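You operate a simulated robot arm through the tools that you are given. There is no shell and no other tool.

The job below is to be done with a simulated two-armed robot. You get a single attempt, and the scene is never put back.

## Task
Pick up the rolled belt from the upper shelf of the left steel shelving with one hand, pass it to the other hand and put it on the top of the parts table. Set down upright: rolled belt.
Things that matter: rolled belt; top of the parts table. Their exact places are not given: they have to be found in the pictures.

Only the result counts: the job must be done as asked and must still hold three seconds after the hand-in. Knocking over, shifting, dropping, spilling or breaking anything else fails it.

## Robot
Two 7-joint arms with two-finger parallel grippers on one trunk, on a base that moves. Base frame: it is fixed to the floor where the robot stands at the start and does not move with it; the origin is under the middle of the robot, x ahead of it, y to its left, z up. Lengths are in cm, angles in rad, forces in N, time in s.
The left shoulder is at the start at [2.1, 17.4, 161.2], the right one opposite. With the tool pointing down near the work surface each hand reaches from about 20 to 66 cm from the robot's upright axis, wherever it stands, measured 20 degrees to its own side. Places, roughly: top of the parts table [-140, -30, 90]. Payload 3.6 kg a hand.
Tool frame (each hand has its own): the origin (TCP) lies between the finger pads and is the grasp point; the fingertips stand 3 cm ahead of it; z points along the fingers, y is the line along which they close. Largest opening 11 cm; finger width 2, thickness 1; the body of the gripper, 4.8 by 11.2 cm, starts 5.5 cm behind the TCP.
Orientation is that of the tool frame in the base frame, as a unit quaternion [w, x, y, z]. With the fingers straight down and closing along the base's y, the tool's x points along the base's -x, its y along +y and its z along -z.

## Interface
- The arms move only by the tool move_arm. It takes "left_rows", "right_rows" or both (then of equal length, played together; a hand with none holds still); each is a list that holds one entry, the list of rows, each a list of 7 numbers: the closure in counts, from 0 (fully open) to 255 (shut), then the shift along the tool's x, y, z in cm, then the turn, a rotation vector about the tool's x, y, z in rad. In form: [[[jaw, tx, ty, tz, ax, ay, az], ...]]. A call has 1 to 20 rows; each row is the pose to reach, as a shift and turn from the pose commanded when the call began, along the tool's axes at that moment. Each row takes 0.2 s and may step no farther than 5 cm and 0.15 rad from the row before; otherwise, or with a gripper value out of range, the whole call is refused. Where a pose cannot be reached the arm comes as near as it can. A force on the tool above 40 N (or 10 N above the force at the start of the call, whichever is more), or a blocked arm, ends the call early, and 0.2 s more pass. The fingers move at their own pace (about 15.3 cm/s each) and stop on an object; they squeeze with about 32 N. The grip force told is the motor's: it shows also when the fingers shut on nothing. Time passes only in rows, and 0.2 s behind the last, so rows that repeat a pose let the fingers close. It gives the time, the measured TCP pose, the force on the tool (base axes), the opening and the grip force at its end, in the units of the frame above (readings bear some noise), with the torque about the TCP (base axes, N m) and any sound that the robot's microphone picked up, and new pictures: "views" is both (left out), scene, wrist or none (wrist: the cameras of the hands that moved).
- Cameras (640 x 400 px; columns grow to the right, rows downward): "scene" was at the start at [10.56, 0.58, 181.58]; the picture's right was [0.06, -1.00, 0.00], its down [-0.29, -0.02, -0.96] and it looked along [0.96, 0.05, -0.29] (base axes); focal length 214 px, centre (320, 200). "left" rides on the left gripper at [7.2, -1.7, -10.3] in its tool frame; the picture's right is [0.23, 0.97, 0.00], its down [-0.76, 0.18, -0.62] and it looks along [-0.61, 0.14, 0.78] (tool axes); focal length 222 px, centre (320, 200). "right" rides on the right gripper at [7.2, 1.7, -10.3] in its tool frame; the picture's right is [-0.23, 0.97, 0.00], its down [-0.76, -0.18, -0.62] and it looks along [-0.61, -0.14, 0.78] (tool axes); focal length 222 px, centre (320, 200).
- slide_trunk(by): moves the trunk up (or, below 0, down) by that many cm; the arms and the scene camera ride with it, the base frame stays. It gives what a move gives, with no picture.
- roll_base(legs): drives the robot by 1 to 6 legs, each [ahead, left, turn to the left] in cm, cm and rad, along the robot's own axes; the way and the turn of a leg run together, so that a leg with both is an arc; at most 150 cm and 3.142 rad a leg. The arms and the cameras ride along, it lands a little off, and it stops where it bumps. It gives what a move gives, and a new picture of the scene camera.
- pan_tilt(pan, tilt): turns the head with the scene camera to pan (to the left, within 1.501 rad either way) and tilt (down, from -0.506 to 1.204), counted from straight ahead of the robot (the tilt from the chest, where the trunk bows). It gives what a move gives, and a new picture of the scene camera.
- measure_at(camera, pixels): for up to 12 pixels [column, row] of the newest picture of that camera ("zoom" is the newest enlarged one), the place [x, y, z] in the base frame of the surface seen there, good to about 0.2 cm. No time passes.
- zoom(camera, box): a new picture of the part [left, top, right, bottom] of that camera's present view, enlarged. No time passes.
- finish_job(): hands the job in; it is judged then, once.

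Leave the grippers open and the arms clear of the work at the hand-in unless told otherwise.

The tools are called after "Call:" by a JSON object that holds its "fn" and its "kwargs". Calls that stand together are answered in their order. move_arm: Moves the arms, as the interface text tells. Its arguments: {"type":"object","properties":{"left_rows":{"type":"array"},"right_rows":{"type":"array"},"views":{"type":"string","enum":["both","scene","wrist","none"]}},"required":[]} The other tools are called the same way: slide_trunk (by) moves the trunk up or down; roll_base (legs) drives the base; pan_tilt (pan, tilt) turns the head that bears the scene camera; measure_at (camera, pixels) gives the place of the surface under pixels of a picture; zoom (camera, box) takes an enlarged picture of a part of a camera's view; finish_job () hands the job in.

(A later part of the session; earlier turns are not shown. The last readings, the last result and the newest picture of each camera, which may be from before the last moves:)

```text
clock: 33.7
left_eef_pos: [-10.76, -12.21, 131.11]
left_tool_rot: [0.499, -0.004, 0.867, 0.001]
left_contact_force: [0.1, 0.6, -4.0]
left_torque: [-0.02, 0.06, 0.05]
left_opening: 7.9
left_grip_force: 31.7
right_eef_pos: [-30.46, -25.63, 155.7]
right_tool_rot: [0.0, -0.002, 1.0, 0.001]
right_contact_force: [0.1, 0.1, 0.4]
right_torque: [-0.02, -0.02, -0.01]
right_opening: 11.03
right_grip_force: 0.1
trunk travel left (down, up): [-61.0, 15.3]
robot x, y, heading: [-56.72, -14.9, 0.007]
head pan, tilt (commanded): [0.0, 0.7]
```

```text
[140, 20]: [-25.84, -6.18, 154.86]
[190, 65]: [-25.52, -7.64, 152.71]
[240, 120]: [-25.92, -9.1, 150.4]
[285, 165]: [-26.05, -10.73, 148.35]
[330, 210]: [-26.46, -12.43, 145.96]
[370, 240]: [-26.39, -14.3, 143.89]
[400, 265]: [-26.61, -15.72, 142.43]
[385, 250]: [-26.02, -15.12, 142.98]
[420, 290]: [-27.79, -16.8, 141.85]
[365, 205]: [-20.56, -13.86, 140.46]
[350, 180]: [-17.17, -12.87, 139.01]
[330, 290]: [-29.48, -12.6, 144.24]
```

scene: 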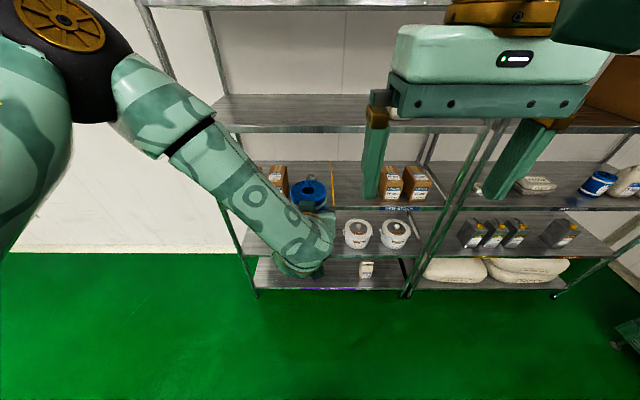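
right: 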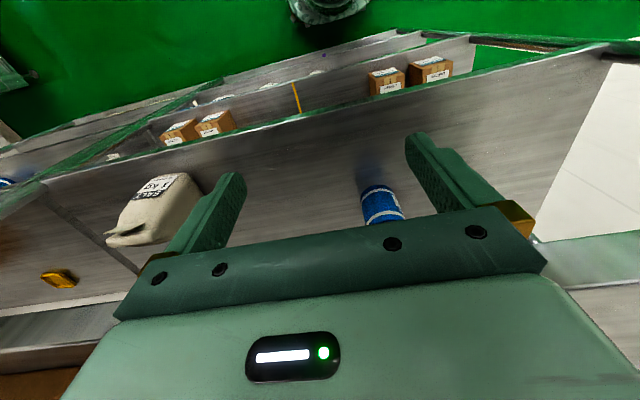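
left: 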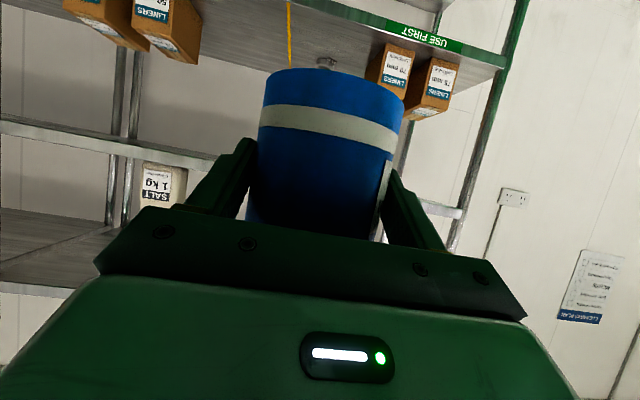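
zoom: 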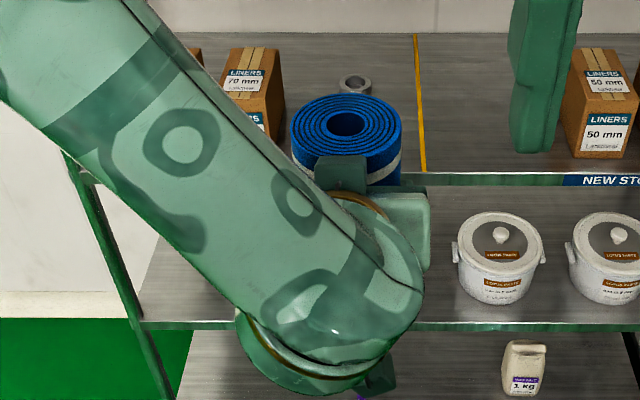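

The forearm ridge is at x≈-26 and the right hand's camera will sit near x≈-17, so there's room. I'll move the right hand forward along the right side first, then sideways to sit above the belt, open and well above it.

Call:
{"fn": "move_arm", "kwargs": {"right_rows": [[[0, -4.16, 0, 0, 0, 0, 0], [0, -8.31, 0, 0, 0, 0, 0], [0, -12.47, 0, 0, 0, 0, 0], [0, -16.62, 0, 0, 0, 0, 0], [0, -20.78, 0, 0, 0, 0, 0], [0, -20.78, 3.32, 1, 0, 0, 0], [0, -20.78, 6.64, 2, 0, 0, 0], [0, -20.78, 9.96, 3, 0, 0, 0], [0, -20.78, 13.28, 4, 0, 0, 0], [0, -20.78, 13.28, 4, 0, 0, 0]]]}}

```text
clock: 35.9
left_eef_pos: [-10.79, -12.22, 131.12]
left_tool_rot: [0.499, -0.003, 0.867, 0.001]
left_contact_force: [1.3, 0.5, -4.8]
left_torque: [0.02, 0.07, 0.05]
left_opening: 7.89
left_grip_force: 31.7
right_eef_pos: [-9.62, -12.49, 151.73]
right_tool_rot: [-0.001, -0.002, 1.0, 0.001]
right_contact_force: [-0.7, -1.2, -0.4]
right_torque: [-0.01, 0.01, 0.03]
right_opening: 11.01
right_grip_force: 0.0
right hand out of reach, approached as far as the arm can: row 5
trunk travel left (down, up): [-61.0, 15.3]
robot x, y, heading: [-56.79, -14.88, 0.003]
head pan, tilt (commanded): [0.0, 0.7]
```

scene: 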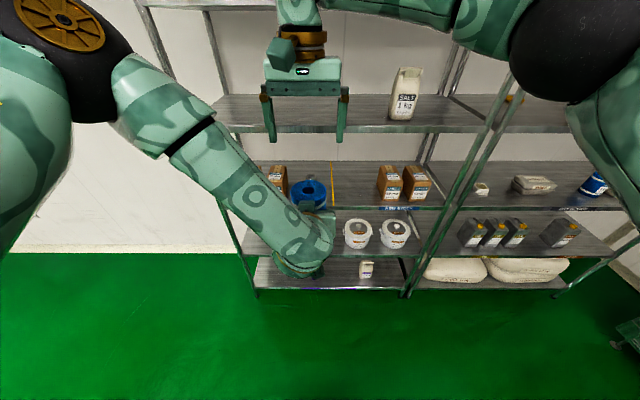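
right: 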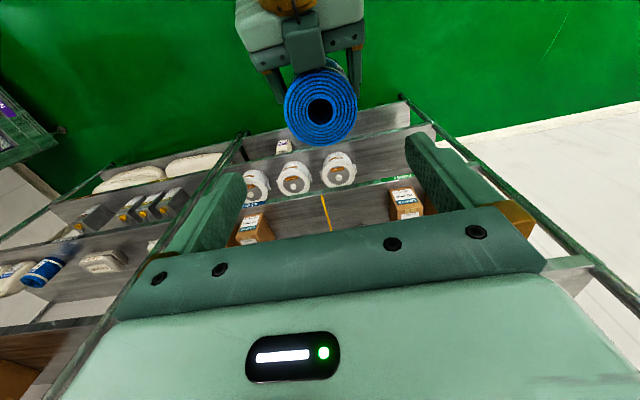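

The right hand hovers at (-9.6, -12.5, 151.7), directly above the belt. I'll descend 10 cm and look again.

Call:
{"fn": "move_arm", "kwargs": {"right_rows": [[[0, 0, 0, 2.5, 0, 0, 0], [0, 0, 0, 5, 0, 0, 0], [0, 0, 0, 7.5, 0, 0, 0], [0, 0, 0, 10, 0, 0, 0], [0, 0, 0, 10, 0, 0, 0]]]}}

```text
clock: 37.1
left_eef_pos: [-10.83, -12.34, 131.13]
left_tool_rot: [0.5, -0.002, 0.866, 0.0]
left_contact_force: [-0.2, 0.8, -4.4]
left_torque: [0.01, 0.03, -0.01]
left_opening: 7.89
left_grip_force: 32.0
right_eef_pos: [-9.85, -12.35, 141.64]
right_tool_rot: [-0.001, -0.001, 1.0, 0.001]
right_contact_force: [-0.4, 0.1, 0.4]
right_torque: [0.02, 0.01, 0.01]
right_opening: 11.02
right_grip_force: 0.0
trunk travel left (down, up): [-61.0, 15.3]
robot x, y, heading: [-56.97, -14.56, 0.004]
head pan, tilt (commanded): [0.0, 0.7]
```

scene: 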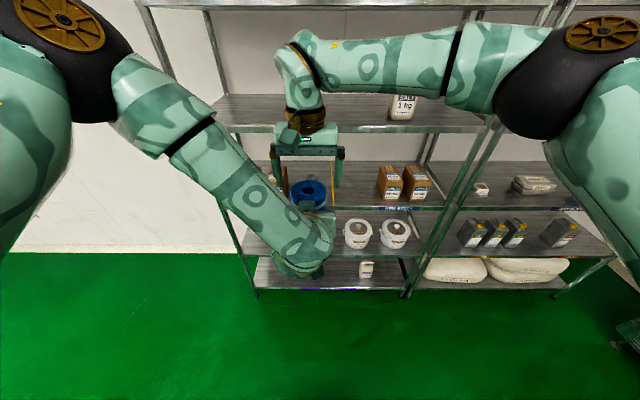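
right: 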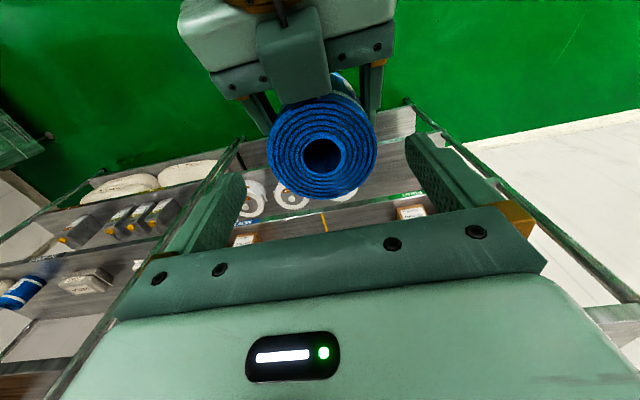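

The belt is centred between the right fingers at about column 322. I'll go down the last 5 cm so the fingers straddle the belt's top 4 cm.

Call:
{"fn": "move_arm", "kwargs": {"right_rows": [[[0, 0, 0, 1.25, 0, 0, 0], [0, 0, 0, 2.5, 0, 0, 0], [0, 0, 0, 3.75, 0, 0, 0], [0, 0, 0, 5.0, 0, 0, 0], [0, 0, 0, 5.0, 0, 0, 0]]]}}

```text
clock: 38.3
left_eef_pos: [-10.95, -12.31, 131.22]
left_tool_rot: [0.499, -0.004, 0.867, 0.001]
left_contact_force: [0.2, -0.4, -3.9]
left_torque: [0.01, 0.08, 0.02]
left_opening: 7.86
left_grip_force: 32.1
right_eef_pos: [-9.86, -12.34, 136.77]
right_tool_rot: [-0.001, -0.001, 1.0, 0.002]
right_contact_force: [0.7, -0.6, 0.1]
right_torque: [0.0, 0.01, -0.01]
right_opening: 11.0
right_grip_force: 0.2
trunk travel left (down, up): [-61.0, 15.3]
robot x, y, heading: [-57.05, -14.75, 0.003]
head pan, tilt (commanded): [0.0, 0.7]
```

scene: 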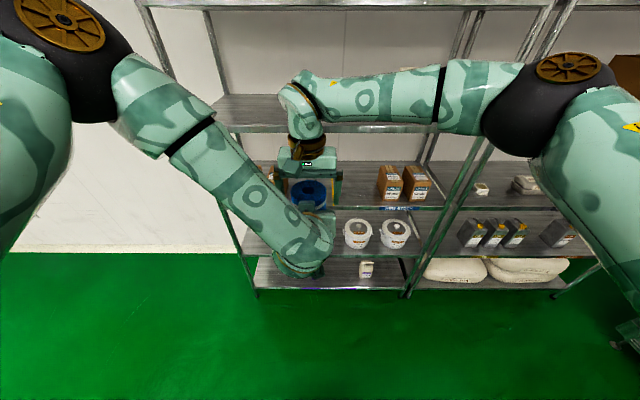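
right: 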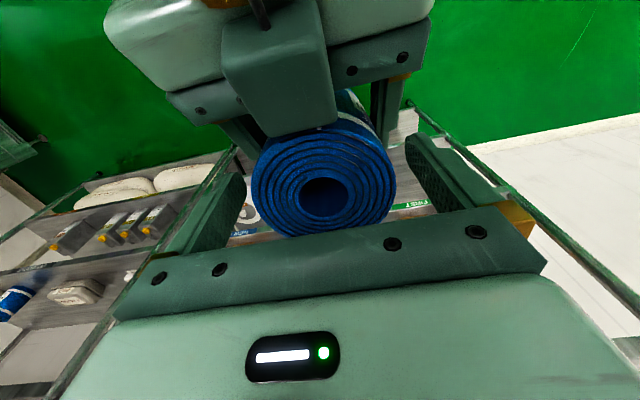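

The right fingers now straddle the upper part of the belt at z≈136.8, with no contact yet. I'll close the right gripper while the left still holds.

Call:
{"fn": "move_arm", "kwargs": {"right_rows": [[[120, 0, 0, 0, 0, 0, 0], [255, 0, 0, 0, 0, 0, 0], [255, 0, 0, 0, 0, 0, 0], [255, 0, 0, 0, 0, 0, 0], [255, 0, 0, 0, 0, 0, 0]]]}}

Call:
{"fn": "zoom", "kwargs": {"camera": "scene", "box": [230, 120, 390, 280]}}

```text
clock: 39.5
left_eef_pos: [-10.86, -12.14, 131.12]
left_tool_rot: [0.499, -0.003, 0.867, 0.001]
left_contact_force: [-3.5, -13.7, -1.6]
left_torque: [0.74, 0.0, -0.33]
left_opening: 7.9
left_grip_force: 31.7
right_eef_pos: [-9.81, -12.3, 136.86]
right_tool_rot: [-0.001, -0.003, 1.0, 0.001]
right_contact_force: [3.9, 13.5, 1.1]
right_torque: [-0.03, -0.22, 0.15]
right_opening: 7.9
right_grip_force: 31.5
trunk travel left (down, up): [-61.0, 15.3]
robot x, y, heading: [-57.03, -15.03, 0.009]
head pan, tilt (commanded): [0.0, 0.7]
```

scene: 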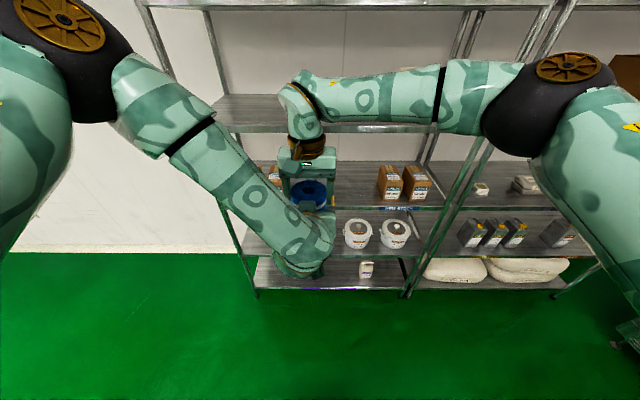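
right: 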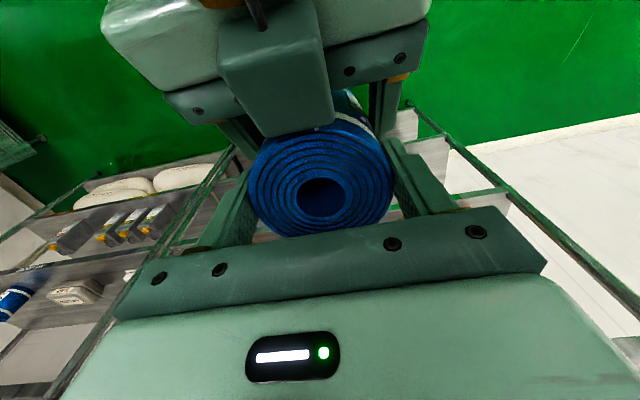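

```text
2.50 times, centred on (310, 200) of scene
```

zoom: 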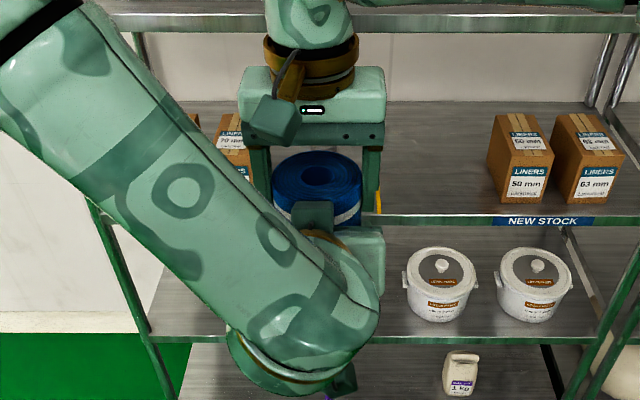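

Both hands hold the belt (7.9 cm, about 32 N each). I'll open the left gripper with both hands staying still.

Call:
{"fn": "move_arm", "kwargs": {"left_rows": [[[180, 0, 0, 0, 0, 0, 0], [100, 0, 0, 0, 0, 0, 0], [0, 0, 0, 0, 0, 0, 0], [0, 0, 0, 0, 0, 0, 0], [0, 0, 0, 0, 0, 0, 0]]], "right_rows": [[[255, 0, 0, 0, 0, 0, 0], [255, 0, 0, 0, 0, 0, 0], [255, 0, 0, 0, 0, 0, 0], [255, 0, 0, 0, 0, 0, 0], [255, 0, 0, 0, 0, 0, 0]]]}}

```text
clock: 40.7
left_eef_pos: [-10.74, -12.18, 131.08]
left_tool_rot: [0.5, -0.003, 0.866, 0.0]
left_contact_force: [1.1, -0.2, -0.2]
left_torque: [0.02, 0.02, -0.01]
left_opening: 11.0
left_grip_force: 0.0
right_eef_pos: [-9.9, -12.36, 136.74]
right_tool_rot: [-0.001, -0.001, 1.0, 0.001]
right_contact_force: [0.5, 0.2, -0.5]
right_torque: [0.05, -0.02, -0.04]
right_opening: 7.89
right_grip_force: 31.9
trunk travel left (down, up): [-61.0, 15.3]
robot x, y, heading: [-56.94, -15.45, 0.006]
head pan, tilt (commanded): [0.0, 0.7]
```

scene: 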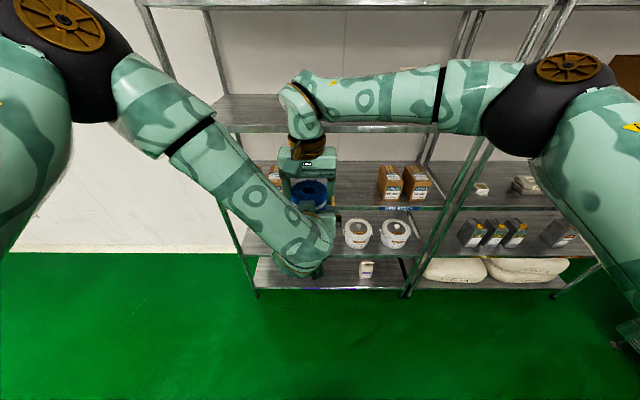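
right: 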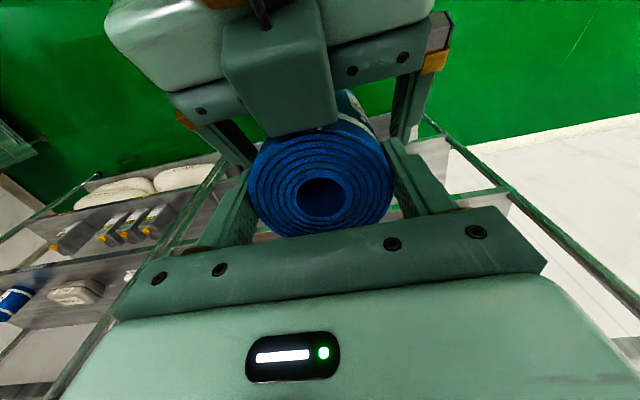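
left: 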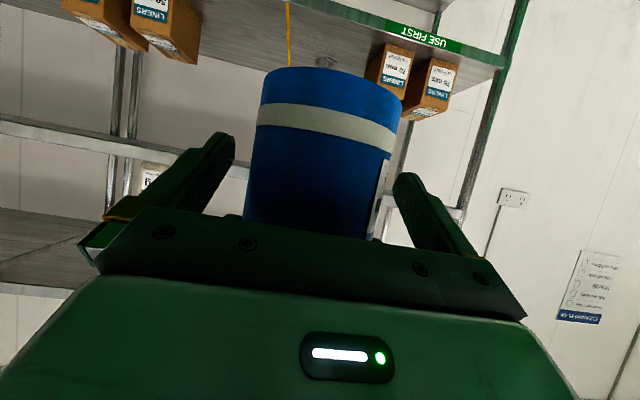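

The left is open and the right holds at 7.9 cm and 32 N. I'll back the left hand straight away horizontally in small steps and watch the right hand's load.

Call:
{"fn": "move_arm", "kwargs": {"left_rows": [[[0, 0.75, 0, -1.3, 0, 0, 0], [0, 1.5, 0, -2.6, 0, 0, 0], [0, 2.25, 0, -3.9, 0, 0, 0], [0, 2.25, 0, -3.9, 0, 0, 0]]], "right_rows": [[[255, 0, 0, 0, 0, 0, 0], [255, 0, 0, 0, 0, 0, 0], [255, 0, 0, 0, 0, 0, 0], [255, 0, 0, 0, 0, 0, 0]]]}}

```text
clock: 41.7
left_eef_pos: [-15.24, -12.26, 131.09]
left_tool_rot: [0.499, -0.004, 0.867, 0.001]
left_contact_force: [-0.1, 0.0, 1.1]
left_torque: [0.02, -0.01, -0.01]
left_opening: 11.03
left_grip_force: 0.0
right_eef_pos: [-9.73, -12.47, 136.8]
right_tool_rot: [-0.001, -0.002, 1.0, 0.001]
right_contact_force: [-0.1, 0.2, -0.2]
right_torque: [0.0, 0.0, -0.02]
right_opening: 7.91
right_grip_force: 31.7
trunk travel left (down, up): [-61.0, 15.3]
robot x, y, heading: [-57.13, -15.06, 0.007]
head pan, tilt (commanded): [0.0, 0.7]
```

scene: 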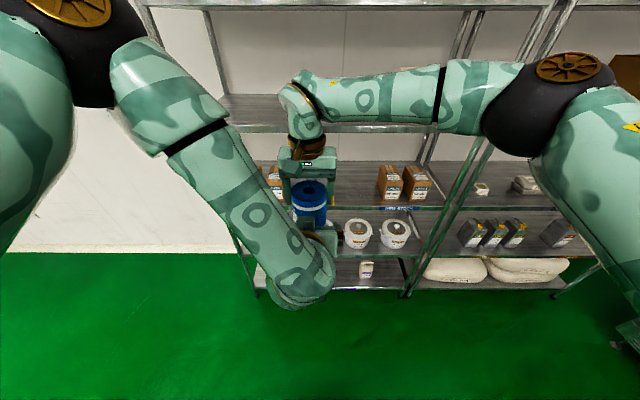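
right: 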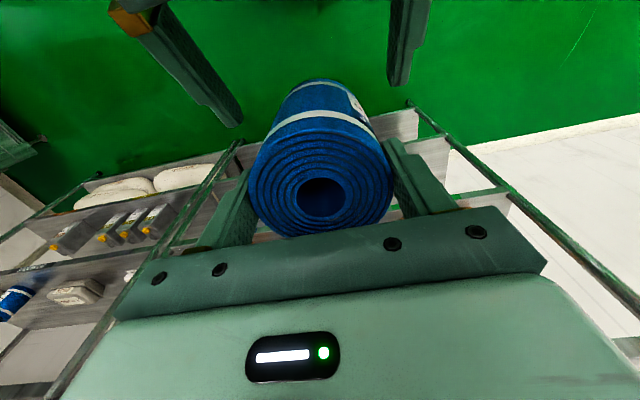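
left: 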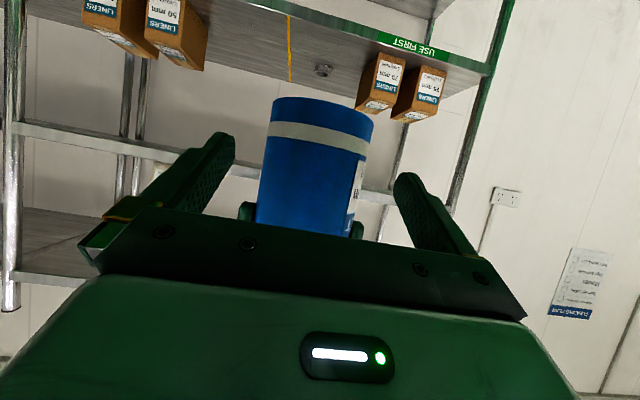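

The belt hangs securely from the right hand. I'll continue separating: left hand back and then out to its own side, right hand forward 5 cm.

Call:
{"fn": "move_arm", "kwargs": {"left_rows": [[[0, 0.75, 0, -1.3, 0, 0, 0], [0, 1.5, 0, -2.6, 0, 0, 0], [0, 2.25, 0, -3.9, 0, 0, 0], [0, 2.25, 3, -3.9, 0, 0, 0], [0, 2.25, 6, -3.9, 0, 0, 0], [0, 2.25, 9, -3.9, 0, 0, 0], [0, 2.25, 12, -3.9, 0, 0, 0]]], "right_rows": [[[255, -1.6, 0, 0, 0, 0, 0], [255, -3.3, 0, 0, 0, 0, 0], [255, -5, 0, 0, 0, 0, 0], [255, -5, 0, 0, 0, 0, 0], [255, -5, 0, 0, 0, 0, 0], [255, -5, 0, 0, 0, 0, 0], [255, -5, 0, 0, 0, 0, 0]]]}}

```text
clock: 43.3
left_eef_pos: [-20.78, -5.34, 132.19]
left_tool_rot: [0.498, -0.004, 0.867, 0.002]
left_contact_force: [-0.4, 0.7, -0.8]
left_torque: [-0.01, -0.03, -0.02]
left_opening: 11.01
left_grip_force: 0.1
left hand out of reach, approached as far as the arm can: row 6, 7
right_eef_pos: [-4.73, -12.18, 136.7]
right_tool_rot: [-0.001, -0.002, 1.0, 0.0]
right_contact_force: [-1.0, -0.4, -0.6]
right_torque: [-0.02, -0.03, -0.01]
right_opening: 7.91
right_grip_force: 32.1
trunk travel left (down, up): [-61.0, 15.3]
robot x, y, heading: [-57.08, -15.03, 0.003]
head pan, tilt (commanded): [0.0, 0.7]
```

scene: 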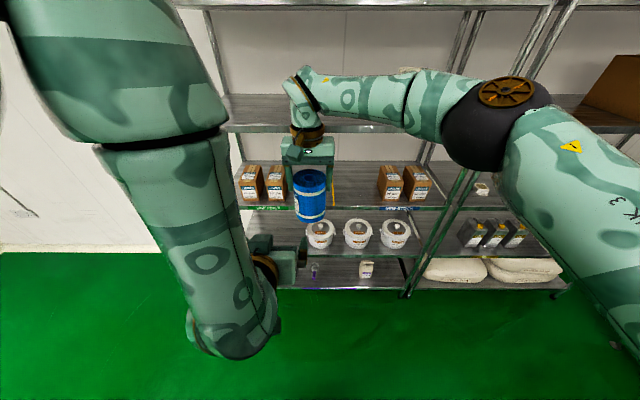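
right: 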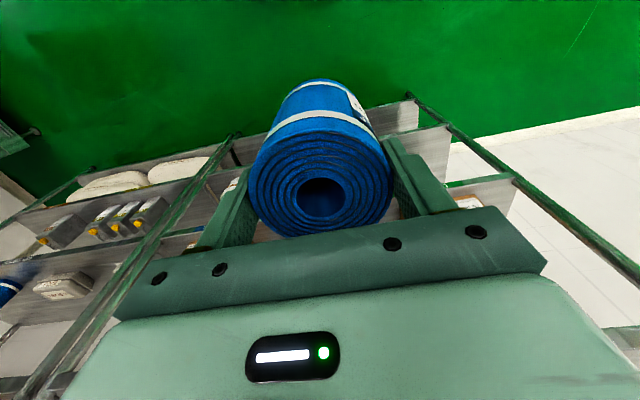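
left: 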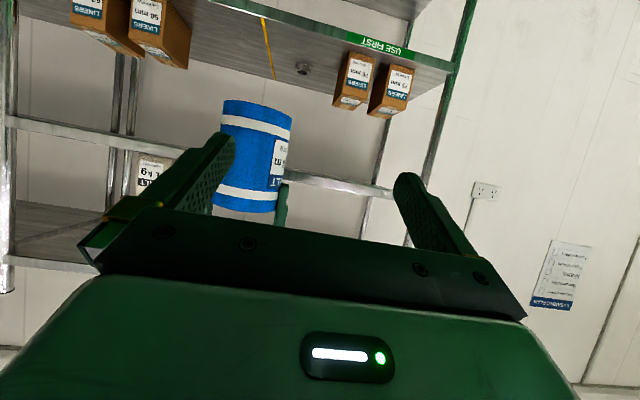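

The hand-off is done: the belt is in the right hand and the left is free. I'll tuck the left hand up and back to fingers-down, as at the start. At the same time the right hand, with the belt, moves to its own side.

Call:
{"fn": "move_arm", "kwargs": {"left_rows": [[[0, -2.36, 0.25, -2.4, 0, 0.105, 0], [0, -4.72, 0.5, -4.81, 0, 0.209, 0], [0, -7.08, 0.75, -7.2, 0, 0.314, 0], [0, -9.44, 1.0, -9.62, 0, 0.419, 0], [0, -11.8, 1.25, -12.0, 0, 0.524, 0], [0, -14.2, 1.5, -14.4, 0, 0.628, 0], [0, -16.5, 1.75, -16.8, 0, 0.733, 0], [0, -18.9, 2.0, -19.2, 0, 0.838, 0], [0, -21.2, 2.25, -21.6, 0, 0.942, 0], [0, -23.6, 2.5, -24.05, 0, 1.047, 0]]], "right_rows": [[[255, 0.5, -1.5, 0, 0, 0, 0], [255, 1, -3, 0, 0, 0, 0], [255, 1.5, -4.5, 0, 0, 0, 0], [255, 2, -6, 0, 0, 0, 0], [255, 2.5, -7.5, 0, 0, 0, 0], [255, 3, -9, 0, 0, 0, 0], [255, 3.5, -10.5, 0, 0, 0, 0], [255, 4, -12, 0, 0, 0, 0], [255, 4.5, -13.5, 0, 0, 0, 0], [255, 5, -15, 0, 0, 0, 0]]]}}

```text
clock: 45.5
left_eef_pos: [-29.61, -3.2, 164.85]
left_tool_rot: [-0.001, -0.003, 1.0, -0.001]
left_contact_force: [-0.3, -0.6, -0.1]
left_torque: [0.04, -0.01, 0.01]
left_opening: 11.0
left_grip_force: 0.1
left hand out of reach, approached as far as the arm can: row 1, 2
right_eef_pos: [-9.85, -27.51, 136.65]
right_tool_rot: [-0.001, -0.003, 1.0, 0.001]
right_contact_force: [1.0, -0.2, -0.1]
right_torque: [0.0, 0.0, 0.03]
right_opening: 7.92
right_grip_force: 32.0
trunk travel left (down, up): [-61.0, 15.3]
robot x, y, heading: [-56.83, -15.24, -0.0]
head pan, tilt (commanded): [0.0, 0.7]
```

scene: 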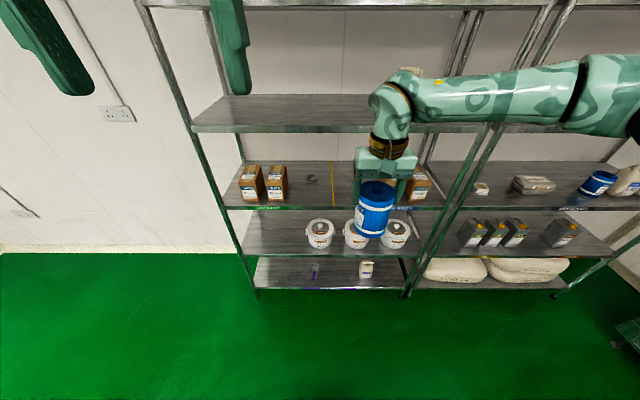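
right: 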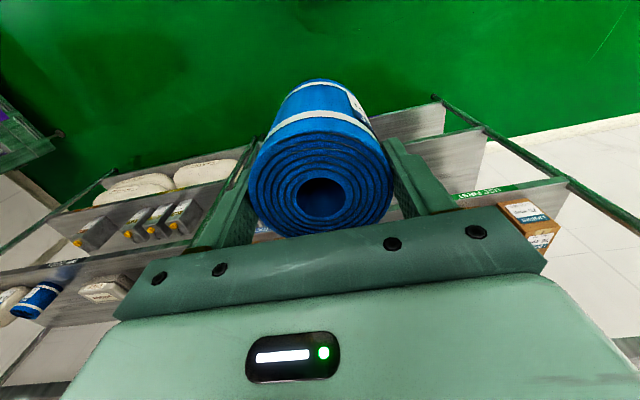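
left: 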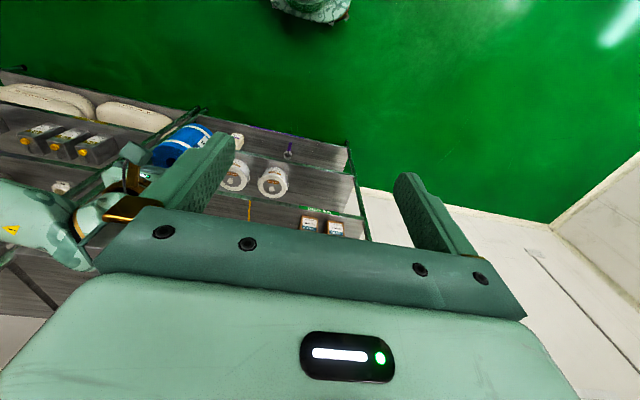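

The belt is in the right hand, clear of everything. I'll pull forward a little, turn 90° to the right where there's open space, and look towards the parts table.

Call:
{"fn": "roll_base", "kwargs": {"legs": [[10, 0, 0], [0, 0, -1.5708]]}}

Call:
{"fn": "pan_tilt", "kwargs": {"pan": -1.0, "tilt": 0.5}}

```text
clock: 50.4
left_eef_pos: [-33.95, -41.89, 164.78]
left_tool_rot: [-0.001, 0.691, 0.723, 0.0]
left_contact_force: [-0.1, -0.7, 0.3]
left_torque: [-0.04, 0.01, 0.01]
left_opening: 11.02
left_grip_force: 0.0
right_eef_pos: [-57.5, -62.67, 136.71]
right_tool_rot: [-0.001, 0.693, 0.721, 0.001]
right_contact_force: [0.0, -0.5, -4.1]
right_torque: [0.03, 0.0, -0.02]
right_opening: 7.89
right_grip_force: 32.3
trunk travel left (down, up): [-61.0, 15.3]
robot x, y, heading: [-47.03, -14.84, -1.529]
head pan, tilt (commanded): [0.0, 0.7]
```

scene: 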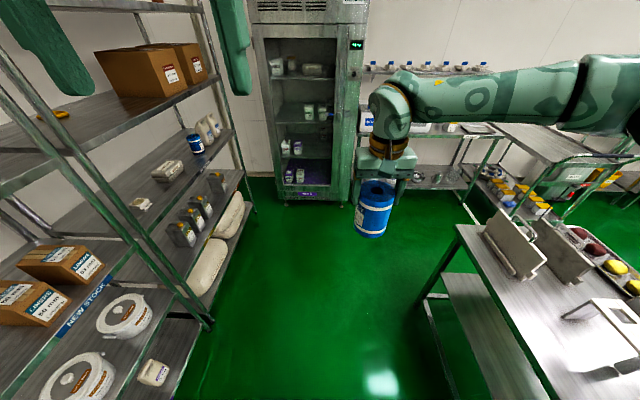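

```text
clock: 51.6
left_eef_pos: [-33.82, -41.84, 164.87]
left_tool_rot: [-0.001, 0.692, 0.722, 0.0]
left_contact_force: [-0.3, -0.5, 0.1]
left_torque: [0.02, 0.01, 0.01]
left_opening: 10.98
left_grip_force: 0.2
right_eef_pos: [-57.6, -62.57, 136.66]
right_tool_rot: [0.0, 0.693, 0.721, 0.002]
right_contact_force: [0.0, -0.1, -4.6]
right_torque: [0.03, -0.02, 0.02]
right_opening: 7.91
right_grip_force: 31.5
trunk travel left (down, up): [-61.0, 15.3]
robot x, y, heading: [-46.77, -14.77, -1.527]
head pan, tilt (commanded): [-1.0, 0.499]
```

scene: 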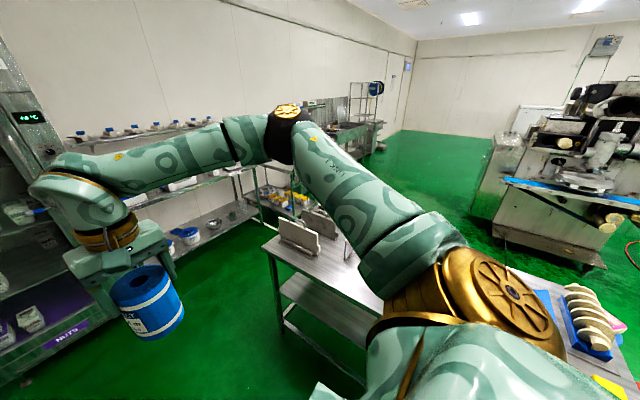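

The parts table is now to my right, with racks, a white stand and other items on it. I'll turn another 90° or so to the right to face it.

Call:
{"fn": "roll_base", "kwargs": {"legs": [[0, 0, -1.612]]}}

Call:
{"fn": "pan_tilt", "kwargs": {"pan": 0.0, "tilt": 0.6}}

```text
clock: 55.9
left_eef_pos: [-74.51, -26.78, 164.86]
left_tool_rot: [-0.001, 1.0, 0.0, 0.001]
left_contact_force: [0.1, 0.2, -0.2]
left_torque: [0.0, 0.0, -0.03]
left_opening: 10.99
left_grip_force: 0.1
right_eef_pos: [-94.13, -2.23, 136.78]
right_tool_rot: [0.001, 1.0, -0.002, 0.002]
right_contact_force: [0.1, 0.7, -3.7]
right_torque: [-0.04, -0.05, 0.0]
right_opening: 7.91
right_grip_force: 32.6
trunk travel left (down, up): [-61.0, 15.3]
robot x, y, heading: [-47.42, -14.89, 3.142]
head pan, tilt (commanded): [-1.0, 0.499]
```

scene: 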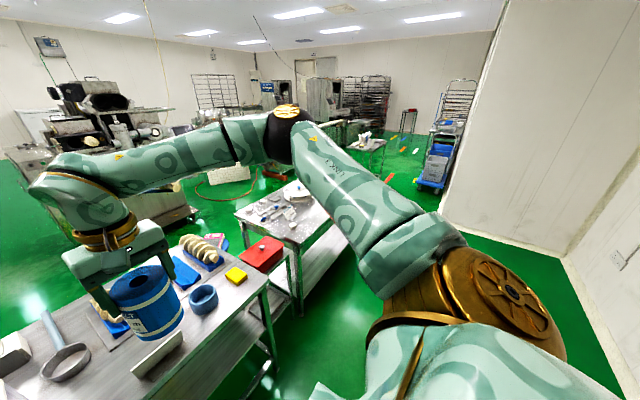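

```text
clock: 57.2
left_eef_pos: [-74.31, -26.74, 164.85]
left_tool_rot: [0.0, 1.0, -0.001, 0.001]
left_contact_force: [0.5, -0.6, -0.5]
left_torque: [-0.03, 0.0, -0.01]
left_opening: 11.01
left_grip_force: 0.0
right_eef_pos: [-94.01, -2.35, 136.63]
right_tool_rot: [0.001, 1.0, -0.002, 0.001]
right_contact_force: [0.8, 0.2, -4.2]
right_torque: [0.0, 0.01, -0.01]
right_opening: 7.92
right_grip_force: 32.6
trunk travel left (down, up): [-61.0, 15.3]
robot x, y, heading: [-46.95, -15.04, 3.14]
head pan, tilt (commanded): [0.0, 0.6]
```

scene: 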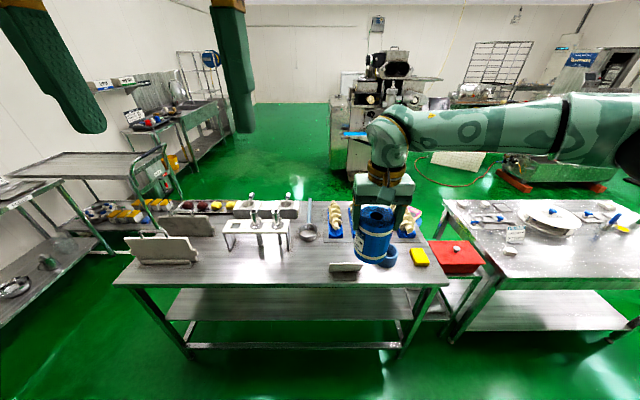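

I now face the parts table. I'll measure the free front area and the objects around it.

Call:
{"fn": "measure_at", "kwargs": {"camera": "scene", "pixels": [[120, 282], [440, 285], [250, 280], [250, 262], [345, 265], [160, 262], [285, 235], [230, 248], [310, 235], [390, 262], [420, 260], [200, 270]]}}

Call:
{"fn": "zoom", "kwargs": {"camera": "scene", "box": [100, 180, 460, 310]}}

```text
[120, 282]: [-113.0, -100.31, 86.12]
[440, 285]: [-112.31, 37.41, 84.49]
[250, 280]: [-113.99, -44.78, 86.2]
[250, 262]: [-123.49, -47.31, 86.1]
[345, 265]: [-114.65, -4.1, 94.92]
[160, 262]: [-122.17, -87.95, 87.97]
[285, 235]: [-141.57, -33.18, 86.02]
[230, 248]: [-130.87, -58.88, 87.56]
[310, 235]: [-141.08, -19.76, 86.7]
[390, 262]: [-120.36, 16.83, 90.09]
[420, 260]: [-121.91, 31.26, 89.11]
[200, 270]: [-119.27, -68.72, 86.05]
```

```text
1.78 times, centred on (280, 245) of scene
```

zoom: 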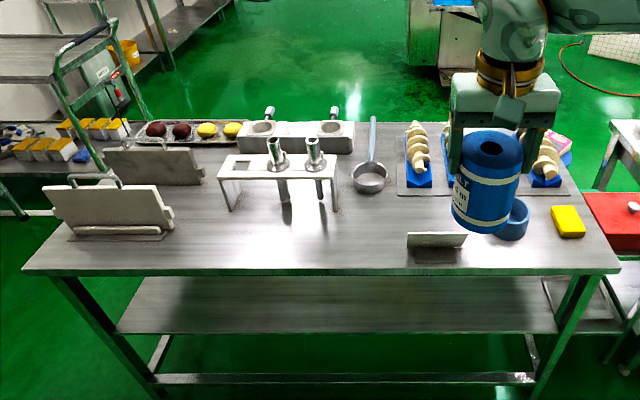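

Call:
{"fn": "measure_at", "kwargs": {"camera": "zoom", "pixels": [[231, 209], [335, 206], [245, 178], [335, 178], [285, 202], [318, 199], [408, 240], [465, 240], [370, 188], [360, 235], [330, 240], [410, 260]]}}

Call:
{"fn": "measure_at", "kwargs": {"camera": "zoom", "pixels": [[355, 270], [355, 250], [352, 172], [387, 185], [400, 192], [412, 170], [510, 230], [440, 262], [420, 232], [460, 232], [350, 210], [390, 220]]}}

```text
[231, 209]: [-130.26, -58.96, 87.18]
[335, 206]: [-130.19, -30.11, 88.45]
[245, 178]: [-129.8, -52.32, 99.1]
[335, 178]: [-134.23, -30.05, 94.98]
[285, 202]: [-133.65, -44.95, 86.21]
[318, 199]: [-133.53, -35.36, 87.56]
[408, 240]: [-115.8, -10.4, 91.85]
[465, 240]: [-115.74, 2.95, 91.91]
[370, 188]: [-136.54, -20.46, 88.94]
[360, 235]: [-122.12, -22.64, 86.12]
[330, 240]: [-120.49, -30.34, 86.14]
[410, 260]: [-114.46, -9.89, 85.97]
```

```text
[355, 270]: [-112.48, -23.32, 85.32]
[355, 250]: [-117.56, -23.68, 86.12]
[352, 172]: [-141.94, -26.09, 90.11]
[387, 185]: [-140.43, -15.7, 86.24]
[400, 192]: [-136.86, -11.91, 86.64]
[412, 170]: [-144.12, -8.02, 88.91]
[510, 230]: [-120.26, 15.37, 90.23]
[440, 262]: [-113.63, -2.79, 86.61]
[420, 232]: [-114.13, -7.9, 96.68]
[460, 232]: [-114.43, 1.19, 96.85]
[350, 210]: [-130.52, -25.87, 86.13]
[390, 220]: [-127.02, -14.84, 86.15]
```

The table top is at z≈86.1, with a free spot around (-121.5, -22.5). The white stand is at x<-129.5, the placard at y>-10.5, and the front edge at x≈-112.5. I'll zoom on the held belt to check it's upright and where its bottom is.

Call:
{"fn": "zoom", "kwargs": {"camera": "scene", "box": [330, 180, 430, 280]}}

```text
4.00 times, centred on (380, 230) of scene
```

zoom: 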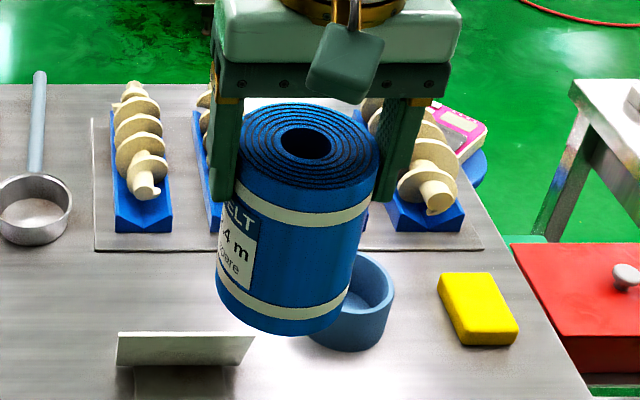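

Call:
{"fn": "measure_at", "kwargs": {"camera": "zoom", "pixels": [[245, 135], [376, 155], [300, 185], [310, 108], [290, 220], [280, 320], [290, 322], [220, 280], [345, 290], [300, 270], [265, 315], [310, 325]]}}

```text
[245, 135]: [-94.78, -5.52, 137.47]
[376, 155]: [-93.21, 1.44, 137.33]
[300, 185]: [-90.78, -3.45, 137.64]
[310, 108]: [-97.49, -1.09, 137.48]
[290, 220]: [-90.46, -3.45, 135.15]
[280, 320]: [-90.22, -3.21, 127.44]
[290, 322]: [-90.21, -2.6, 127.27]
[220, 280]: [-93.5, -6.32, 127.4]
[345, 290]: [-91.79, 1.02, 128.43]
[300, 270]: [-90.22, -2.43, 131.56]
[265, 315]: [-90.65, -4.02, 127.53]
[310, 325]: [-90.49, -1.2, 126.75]
```

The belt hangs upright: its top is level at z≈137.4 and its bottom at about 126. I'll strafe left 20 cm, then drive ahead 27 cm, so the belt ends up above the free spot at its present safe height.

Call:
{"fn": "roll_base", "kwargs": {"legs": [[0, 20.2, 0], [27.4, 0, 0]]}}

Call:
{"fn": "pan_tilt", "kwargs": {"pan": -0.1, "tilt": 0.9}}

```text
clock: 60.4
left_eef_pos: [-102.0, -46.75, 165.02]
left_tool_rot: [-0.001, 1.0, -0.002, 0.0]
left_contact_force: [0.1, 0.1, -1.0]
left_torque: [0.03, 0.01, 0.0]
left_opening: 11.0
left_grip_force: 0.1
right_eef_pos: [-121.74, -22.23, 136.7]
right_tool_rot: [0.001, 1.0, -0.003, 0.0]
right_contact_force: [0.6, -1.3, -4.4]
right_torque: [0.0, -0.03, -0.01]
right_opening: 7.9
right_grip_force: 32.1
trunk travel left (down, up): [-61.0, 15.3]
robot x, y, heading: [-74.69, -35.04, 3.137]
head pan, tilt (commanded): [0.0, 0.6]
```

scene: 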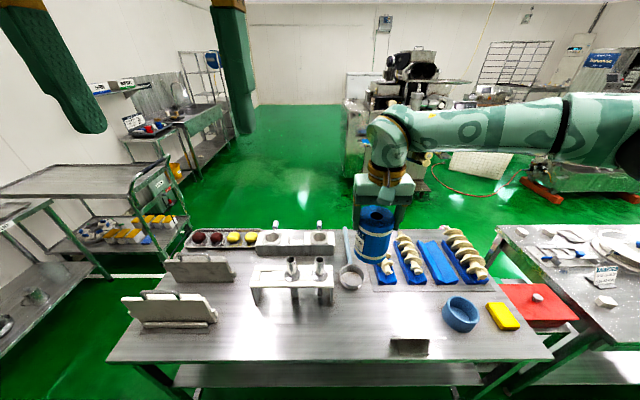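

```text
clock: 61.2
left_eef_pos: [-102.33, -46.64, 164.82]
left_tool_rot: [-0.001, 1.0, -0.001, 0.001]
left_contact_force: [-1.5, -0.1, -0.3]
left_torque: [0.01, -0.02, 0.01]
left_opening: 10.99
left_grip_force: 0.0
right_eef_pos: [-122.03, -22.26, 136.61]
right_tool_rot: [0.001, 1.0, -0.004, 0.001]
right_contact_force: [0.3, -0.1, -3.6]
right_torque: [0.01, -0.05, 0.02]
right_opening: 7.94
right_grip_force: 32.2
trunk travel left (down, up): [-61.0, 15.3]
robot x, y, heading: [-74.42, -35.16, 3.136]
head pan, tilt (commanded): [-0.099, 0.901]
```

scene: 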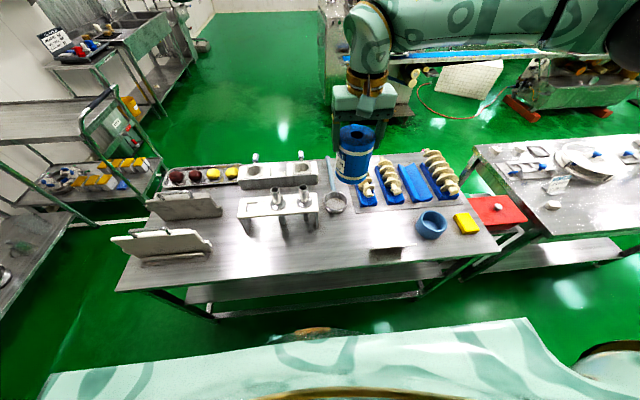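

The belt is above the free spot at (-121.9, -22.2). I'll lower the trunk 33 cm, which leaves the belt's bottom about 6.5 cm above the table.

Call:
{"fn": "slide_trunk", "kwargs": {"by": -33}}

Call:
{"fn": "pan_tilt", "kwargs": {"pan": -0.15, "tilt": 0.6}}

```text
clock: 64.4
left_eef_pos: [-102.21, -46.74, 131.87]
left_tool_rot: [-0.001, 1.0, -0.002, 0.0]
left_contact_force: [-0.2, -0.6, -0.4]
left_torque: [-0.04, 0.01, 0.01]
left_opening: 10.98
left_grip_force: 0.0
right_eef_pos: [-121.82, -22.13, 103.74]
right_tool_rot: [0.002, 1.0, -0.003, 0.001]
right_contact_force: [0.4, -0.4, -3.0]
right_torque: [0.0, 0.01, 0.04]
right_opening: 7.91
right_grip_force: 32.2
trunk travel left (down, up): [-28.0, 48.3]
robot x, y, heading: [-74.82, -34.73, 3.139]
head pan, tilt (commanded): [-0.099, 0.901]
```

```text
clock: 65.2
left_eef_pos: [-102.08, -46.71, 131.91]
left_tool_rot: [-0.001, 1.0, -0.001, 0.001]
left_contact_force: [-0.1, 0.0, -0.4]
left_torque: [0.04, -0.01, 0.03]
left_opening: 10.98
left_grip_force: 0.1
right_eef_pos: [-121.78, -22.12, 103.81]
right_tool_rot: [0.001, 1.0, -0.004, 0.001]
right_contact_force: [0.0, 0.3, -4.3]
right_torque: [0.03, -0.03, 0.01]
right_opening: 7.89
right_grip_force: 32.3
trunk travel left (down, up): [-28.0, 48.3]
robot x, y, heading: [-74.67, -35.28, 3.133]
head pan, tilt (commanded): [-0.15, 0.6]
```

scene: 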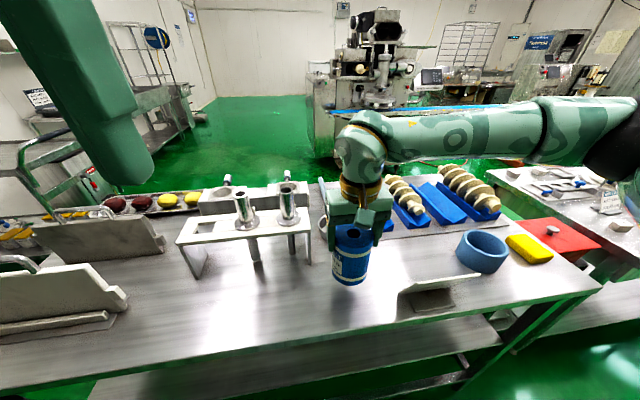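

The belt hovers over the clear patch. I'll zoom in and measure the belt's bottom and its surroundings.

Call:
{"fn": "zoom", "kwargs": {"camera": "scene", "box": [270, 180, 430, 310]}}

```text
3.08 times, centred on (350, 245) of scene
```

zoom: 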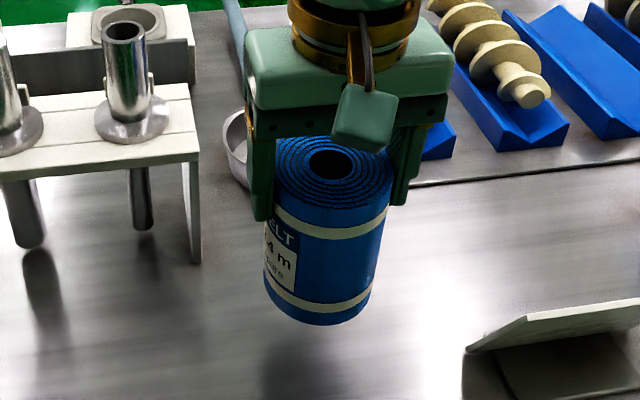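

Call:
{"fn": "measure_at", "kwargs": {"camera": "zoom", "pixels": [[330, 205], [330, 230], [315, 320], [325, 322], [268, 290], [370, 295], [315, 345], [310, 370], [195, 255], [150, 45], [285, 165], [390, 185]]}}

```text
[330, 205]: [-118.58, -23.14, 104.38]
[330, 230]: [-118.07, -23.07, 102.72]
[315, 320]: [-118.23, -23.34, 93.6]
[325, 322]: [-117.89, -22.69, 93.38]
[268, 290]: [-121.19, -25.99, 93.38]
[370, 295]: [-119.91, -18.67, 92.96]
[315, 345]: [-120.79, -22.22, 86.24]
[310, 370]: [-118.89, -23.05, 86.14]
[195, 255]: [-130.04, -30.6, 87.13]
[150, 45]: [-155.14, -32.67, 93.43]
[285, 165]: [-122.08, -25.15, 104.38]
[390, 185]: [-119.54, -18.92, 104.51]
```

The belt's bottom is at z≈92.9 and the table at 86.15, so there are about 6.7 cm to go. I'll lower by 6.2 cm and move 1 cm towards me, away from the stand.

Call:
{"fn": "move_arm", "kwargs": {"right_rows": [[[255, 0.5, 0, 1.5, 0, 0, 0], [255, 1.0, 0, 3.0, 0, 0, 0], [255, 1.0, 0, 4.5, 0, 0, 0], [255, 1.0, 0, 5.5, 0, 0, 0], [255, 1.0, 0, 6.2, 0, 0, 0], [255, 1.0, 0, 6.2, 0, 0, 0]]]}}

Call:
{"fn": "zoom", "kwargs": {"camera": "scene", "box": [270, 180, 430, 310]}}

```text
clock: 66.6
left_eef_pos: [-102.12, -46.7, 131.8]
left_tool_rot: [-0.001, 1.0, -0.002, 0.001]
left_contact_force: [-0.2, -0.1, 0.3]
left_torque: [-0.01, 0.01, 0.03]
left_opening: 11.02
left_grip_force: 0.1
right_eef_pos: [-120.74, -22.27, 97.59]
right_tool_rot: [0.001, 1.0, -0.003, 0.002]
right_contact_force: [0.0, 0.3, -4.9]
right_torque: [-0.01, -0.01, -0.01]
right_opening: 7.91
right_grip_force: 31.9
trunk travel left (down, up): [-28.0, 48.3]
robot x, y, heading: [-75.09, -35.23, 3.137]
head pan, tilt (commanded): [-0.15, 0.6]
```

scene: 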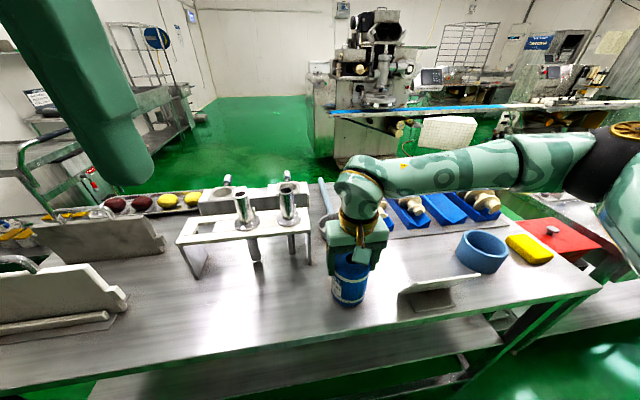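
right: 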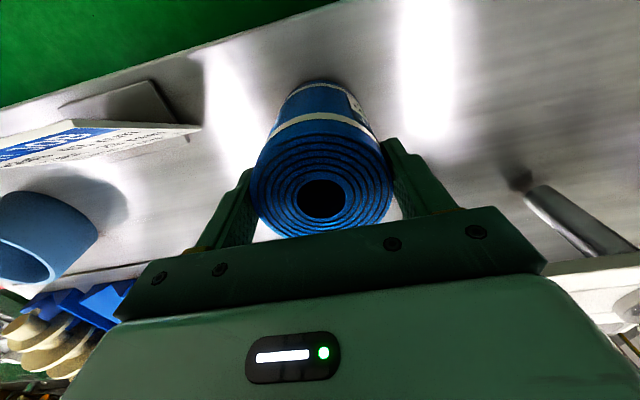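

```text
3.08 times, centred on (350, 245) of scene
```

zoom: 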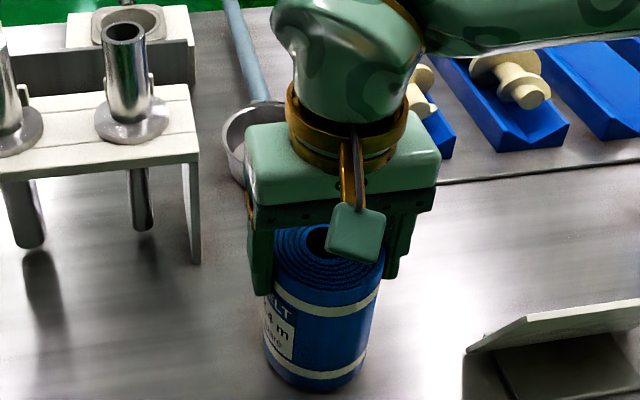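

About half a centimetre remains. I'll creep down in small steps and watch the force.

Call:
{"fn": "move_arm", "kwargs": {"right_rows": [[[255, 0, 0, 0.15, 0, 0, 0], [255, 0, 0, 0.3, 0, 0, 0], [255, 0, 0, 0.4, 0, 0, 0], [255, 0, 0, 0.4, 0, 0, 0]]], "views": "none"}}

```text
clock: 67.6
left_eef_pos: [-102.13, -46.71, 131.86]
left_tool_rot: [0.0, 1.0, -0.002, 0.0]
left_contact_force: [-1.0, 0.3, -0.7]
left_torque: [0.0, 0.02, -0.01]
left_opening: 10.99
left_grip_force: 0.2
right_eef_pos: [-120.74, -22.13, 97.09]
right_tool_rot: [0.0, 1.0, -0.004, 0.001]
right_contact_force: [0.1, 0.3, -3.8]
right_torque: [0.02, 0.0, 0.03]
right_opening: 7.89
right_grip_force: 32.1
trunk travel left (down, up): [-28.0, 48.3]
robot x, y, heading: [-74.49, -35.04, 3.134]
head pan, tilt (commanded): [-0.15, 0.6]
```

There's still no contact: the load is -3.8 N at z≈97.1. I'll creep further.

Call:
{"fn": "move_arm", "kwargs": {"right_rows": [[[255, 0, 0, 0.1, 0, 0, 0], [255, 0, 0, 0.2, 0, 0, 0], [255, 0, 0, 0.2, 0, 0, 0]]], "views": "none"}}

```text
clock: 68.4
left_eef_pos: [-102.09, -46.75, 131.77]
left_tool_rot: [0.0, 1.0, -0.002, -0.001]
left_contact_force: [0.3, -0.5, 0.3]
left_torque: [0.01, 0.0, 0.04]
left_opening: 11.02
left_grip_force: 0.1
right_eef_pos: [-120.81, -22.28, 96.91]
right_tool_rot: [0.001, 1.0, -0.003, 0.0]
right_contact_force: [0.6, 0.3, 0.9]
right_torque: [0.21, 0.01, -0.08]
right_opening: 7.93
right_grip_force: 32.2
trunk travel left (down, up): [-28.0, 48.3]
robot x, y, heading: [-74.98, -34.93, 3.14]
head pan, tilt (commanded): [-0.15, 0.6]
```

The load went from -3.8 N to +0.9 N, so the belt is now touching the table. I'll press 0.1 cm more so it sits flat, then check.

Call:
{"fn": "move_arm", "kwargs": {"right_rows": [[[255, 0, 0, 0.1, 0, 0, 0], [255, 0, 0, 0.1, 0, 0, 0]]], "views": "scene"}}

Call:
{"fn": "zoom", "kwargs": {"camera": "scene", "box": [270, 180, 430, 310]}}

```text
clock: 69.0
left_eef_pos: [-102.07, -46.73, 131.77]
left_tool_rot: [-0.001, 1.0, -0.002, 0.0]
left_contact_force: [0.0, -0.1, 0.1]
left_torque: [0.0, 0.0, 0.0]
left_opening: 11.01
left_grip_force: 0.0
right_eef_pos: [-120.71, -22.24, 97.0]
right_tool_rot: [0.001, 1.0, -0.003, 0.0]
right_contact_force: [-0.7, 0.6, 10.9]
right_torque: [0.55, -0.12, 0.01]
right_opening: 7.89
right_grip_force: 31.7
trunk travel left (down, up): [-28.0, 48.3]
robot x, y, heading: [-74.25, -35.07, 3.137]
head pan, tilt (commanded): [-0.15, 0.6]
```

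scene: 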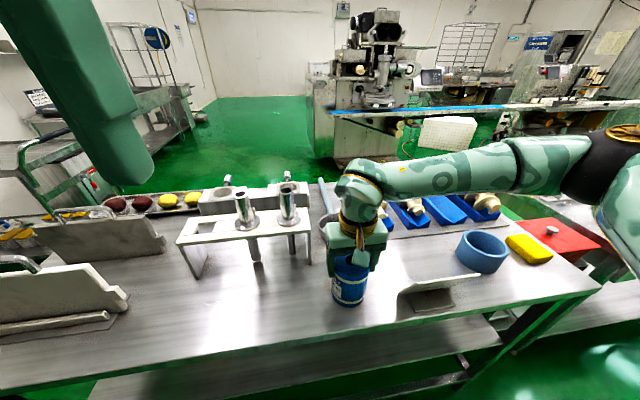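

```text
3.08 times, centred on (350, 245) of scene
```

zoom: 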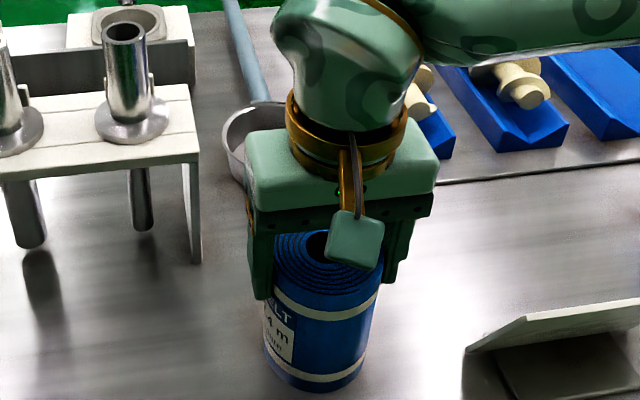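

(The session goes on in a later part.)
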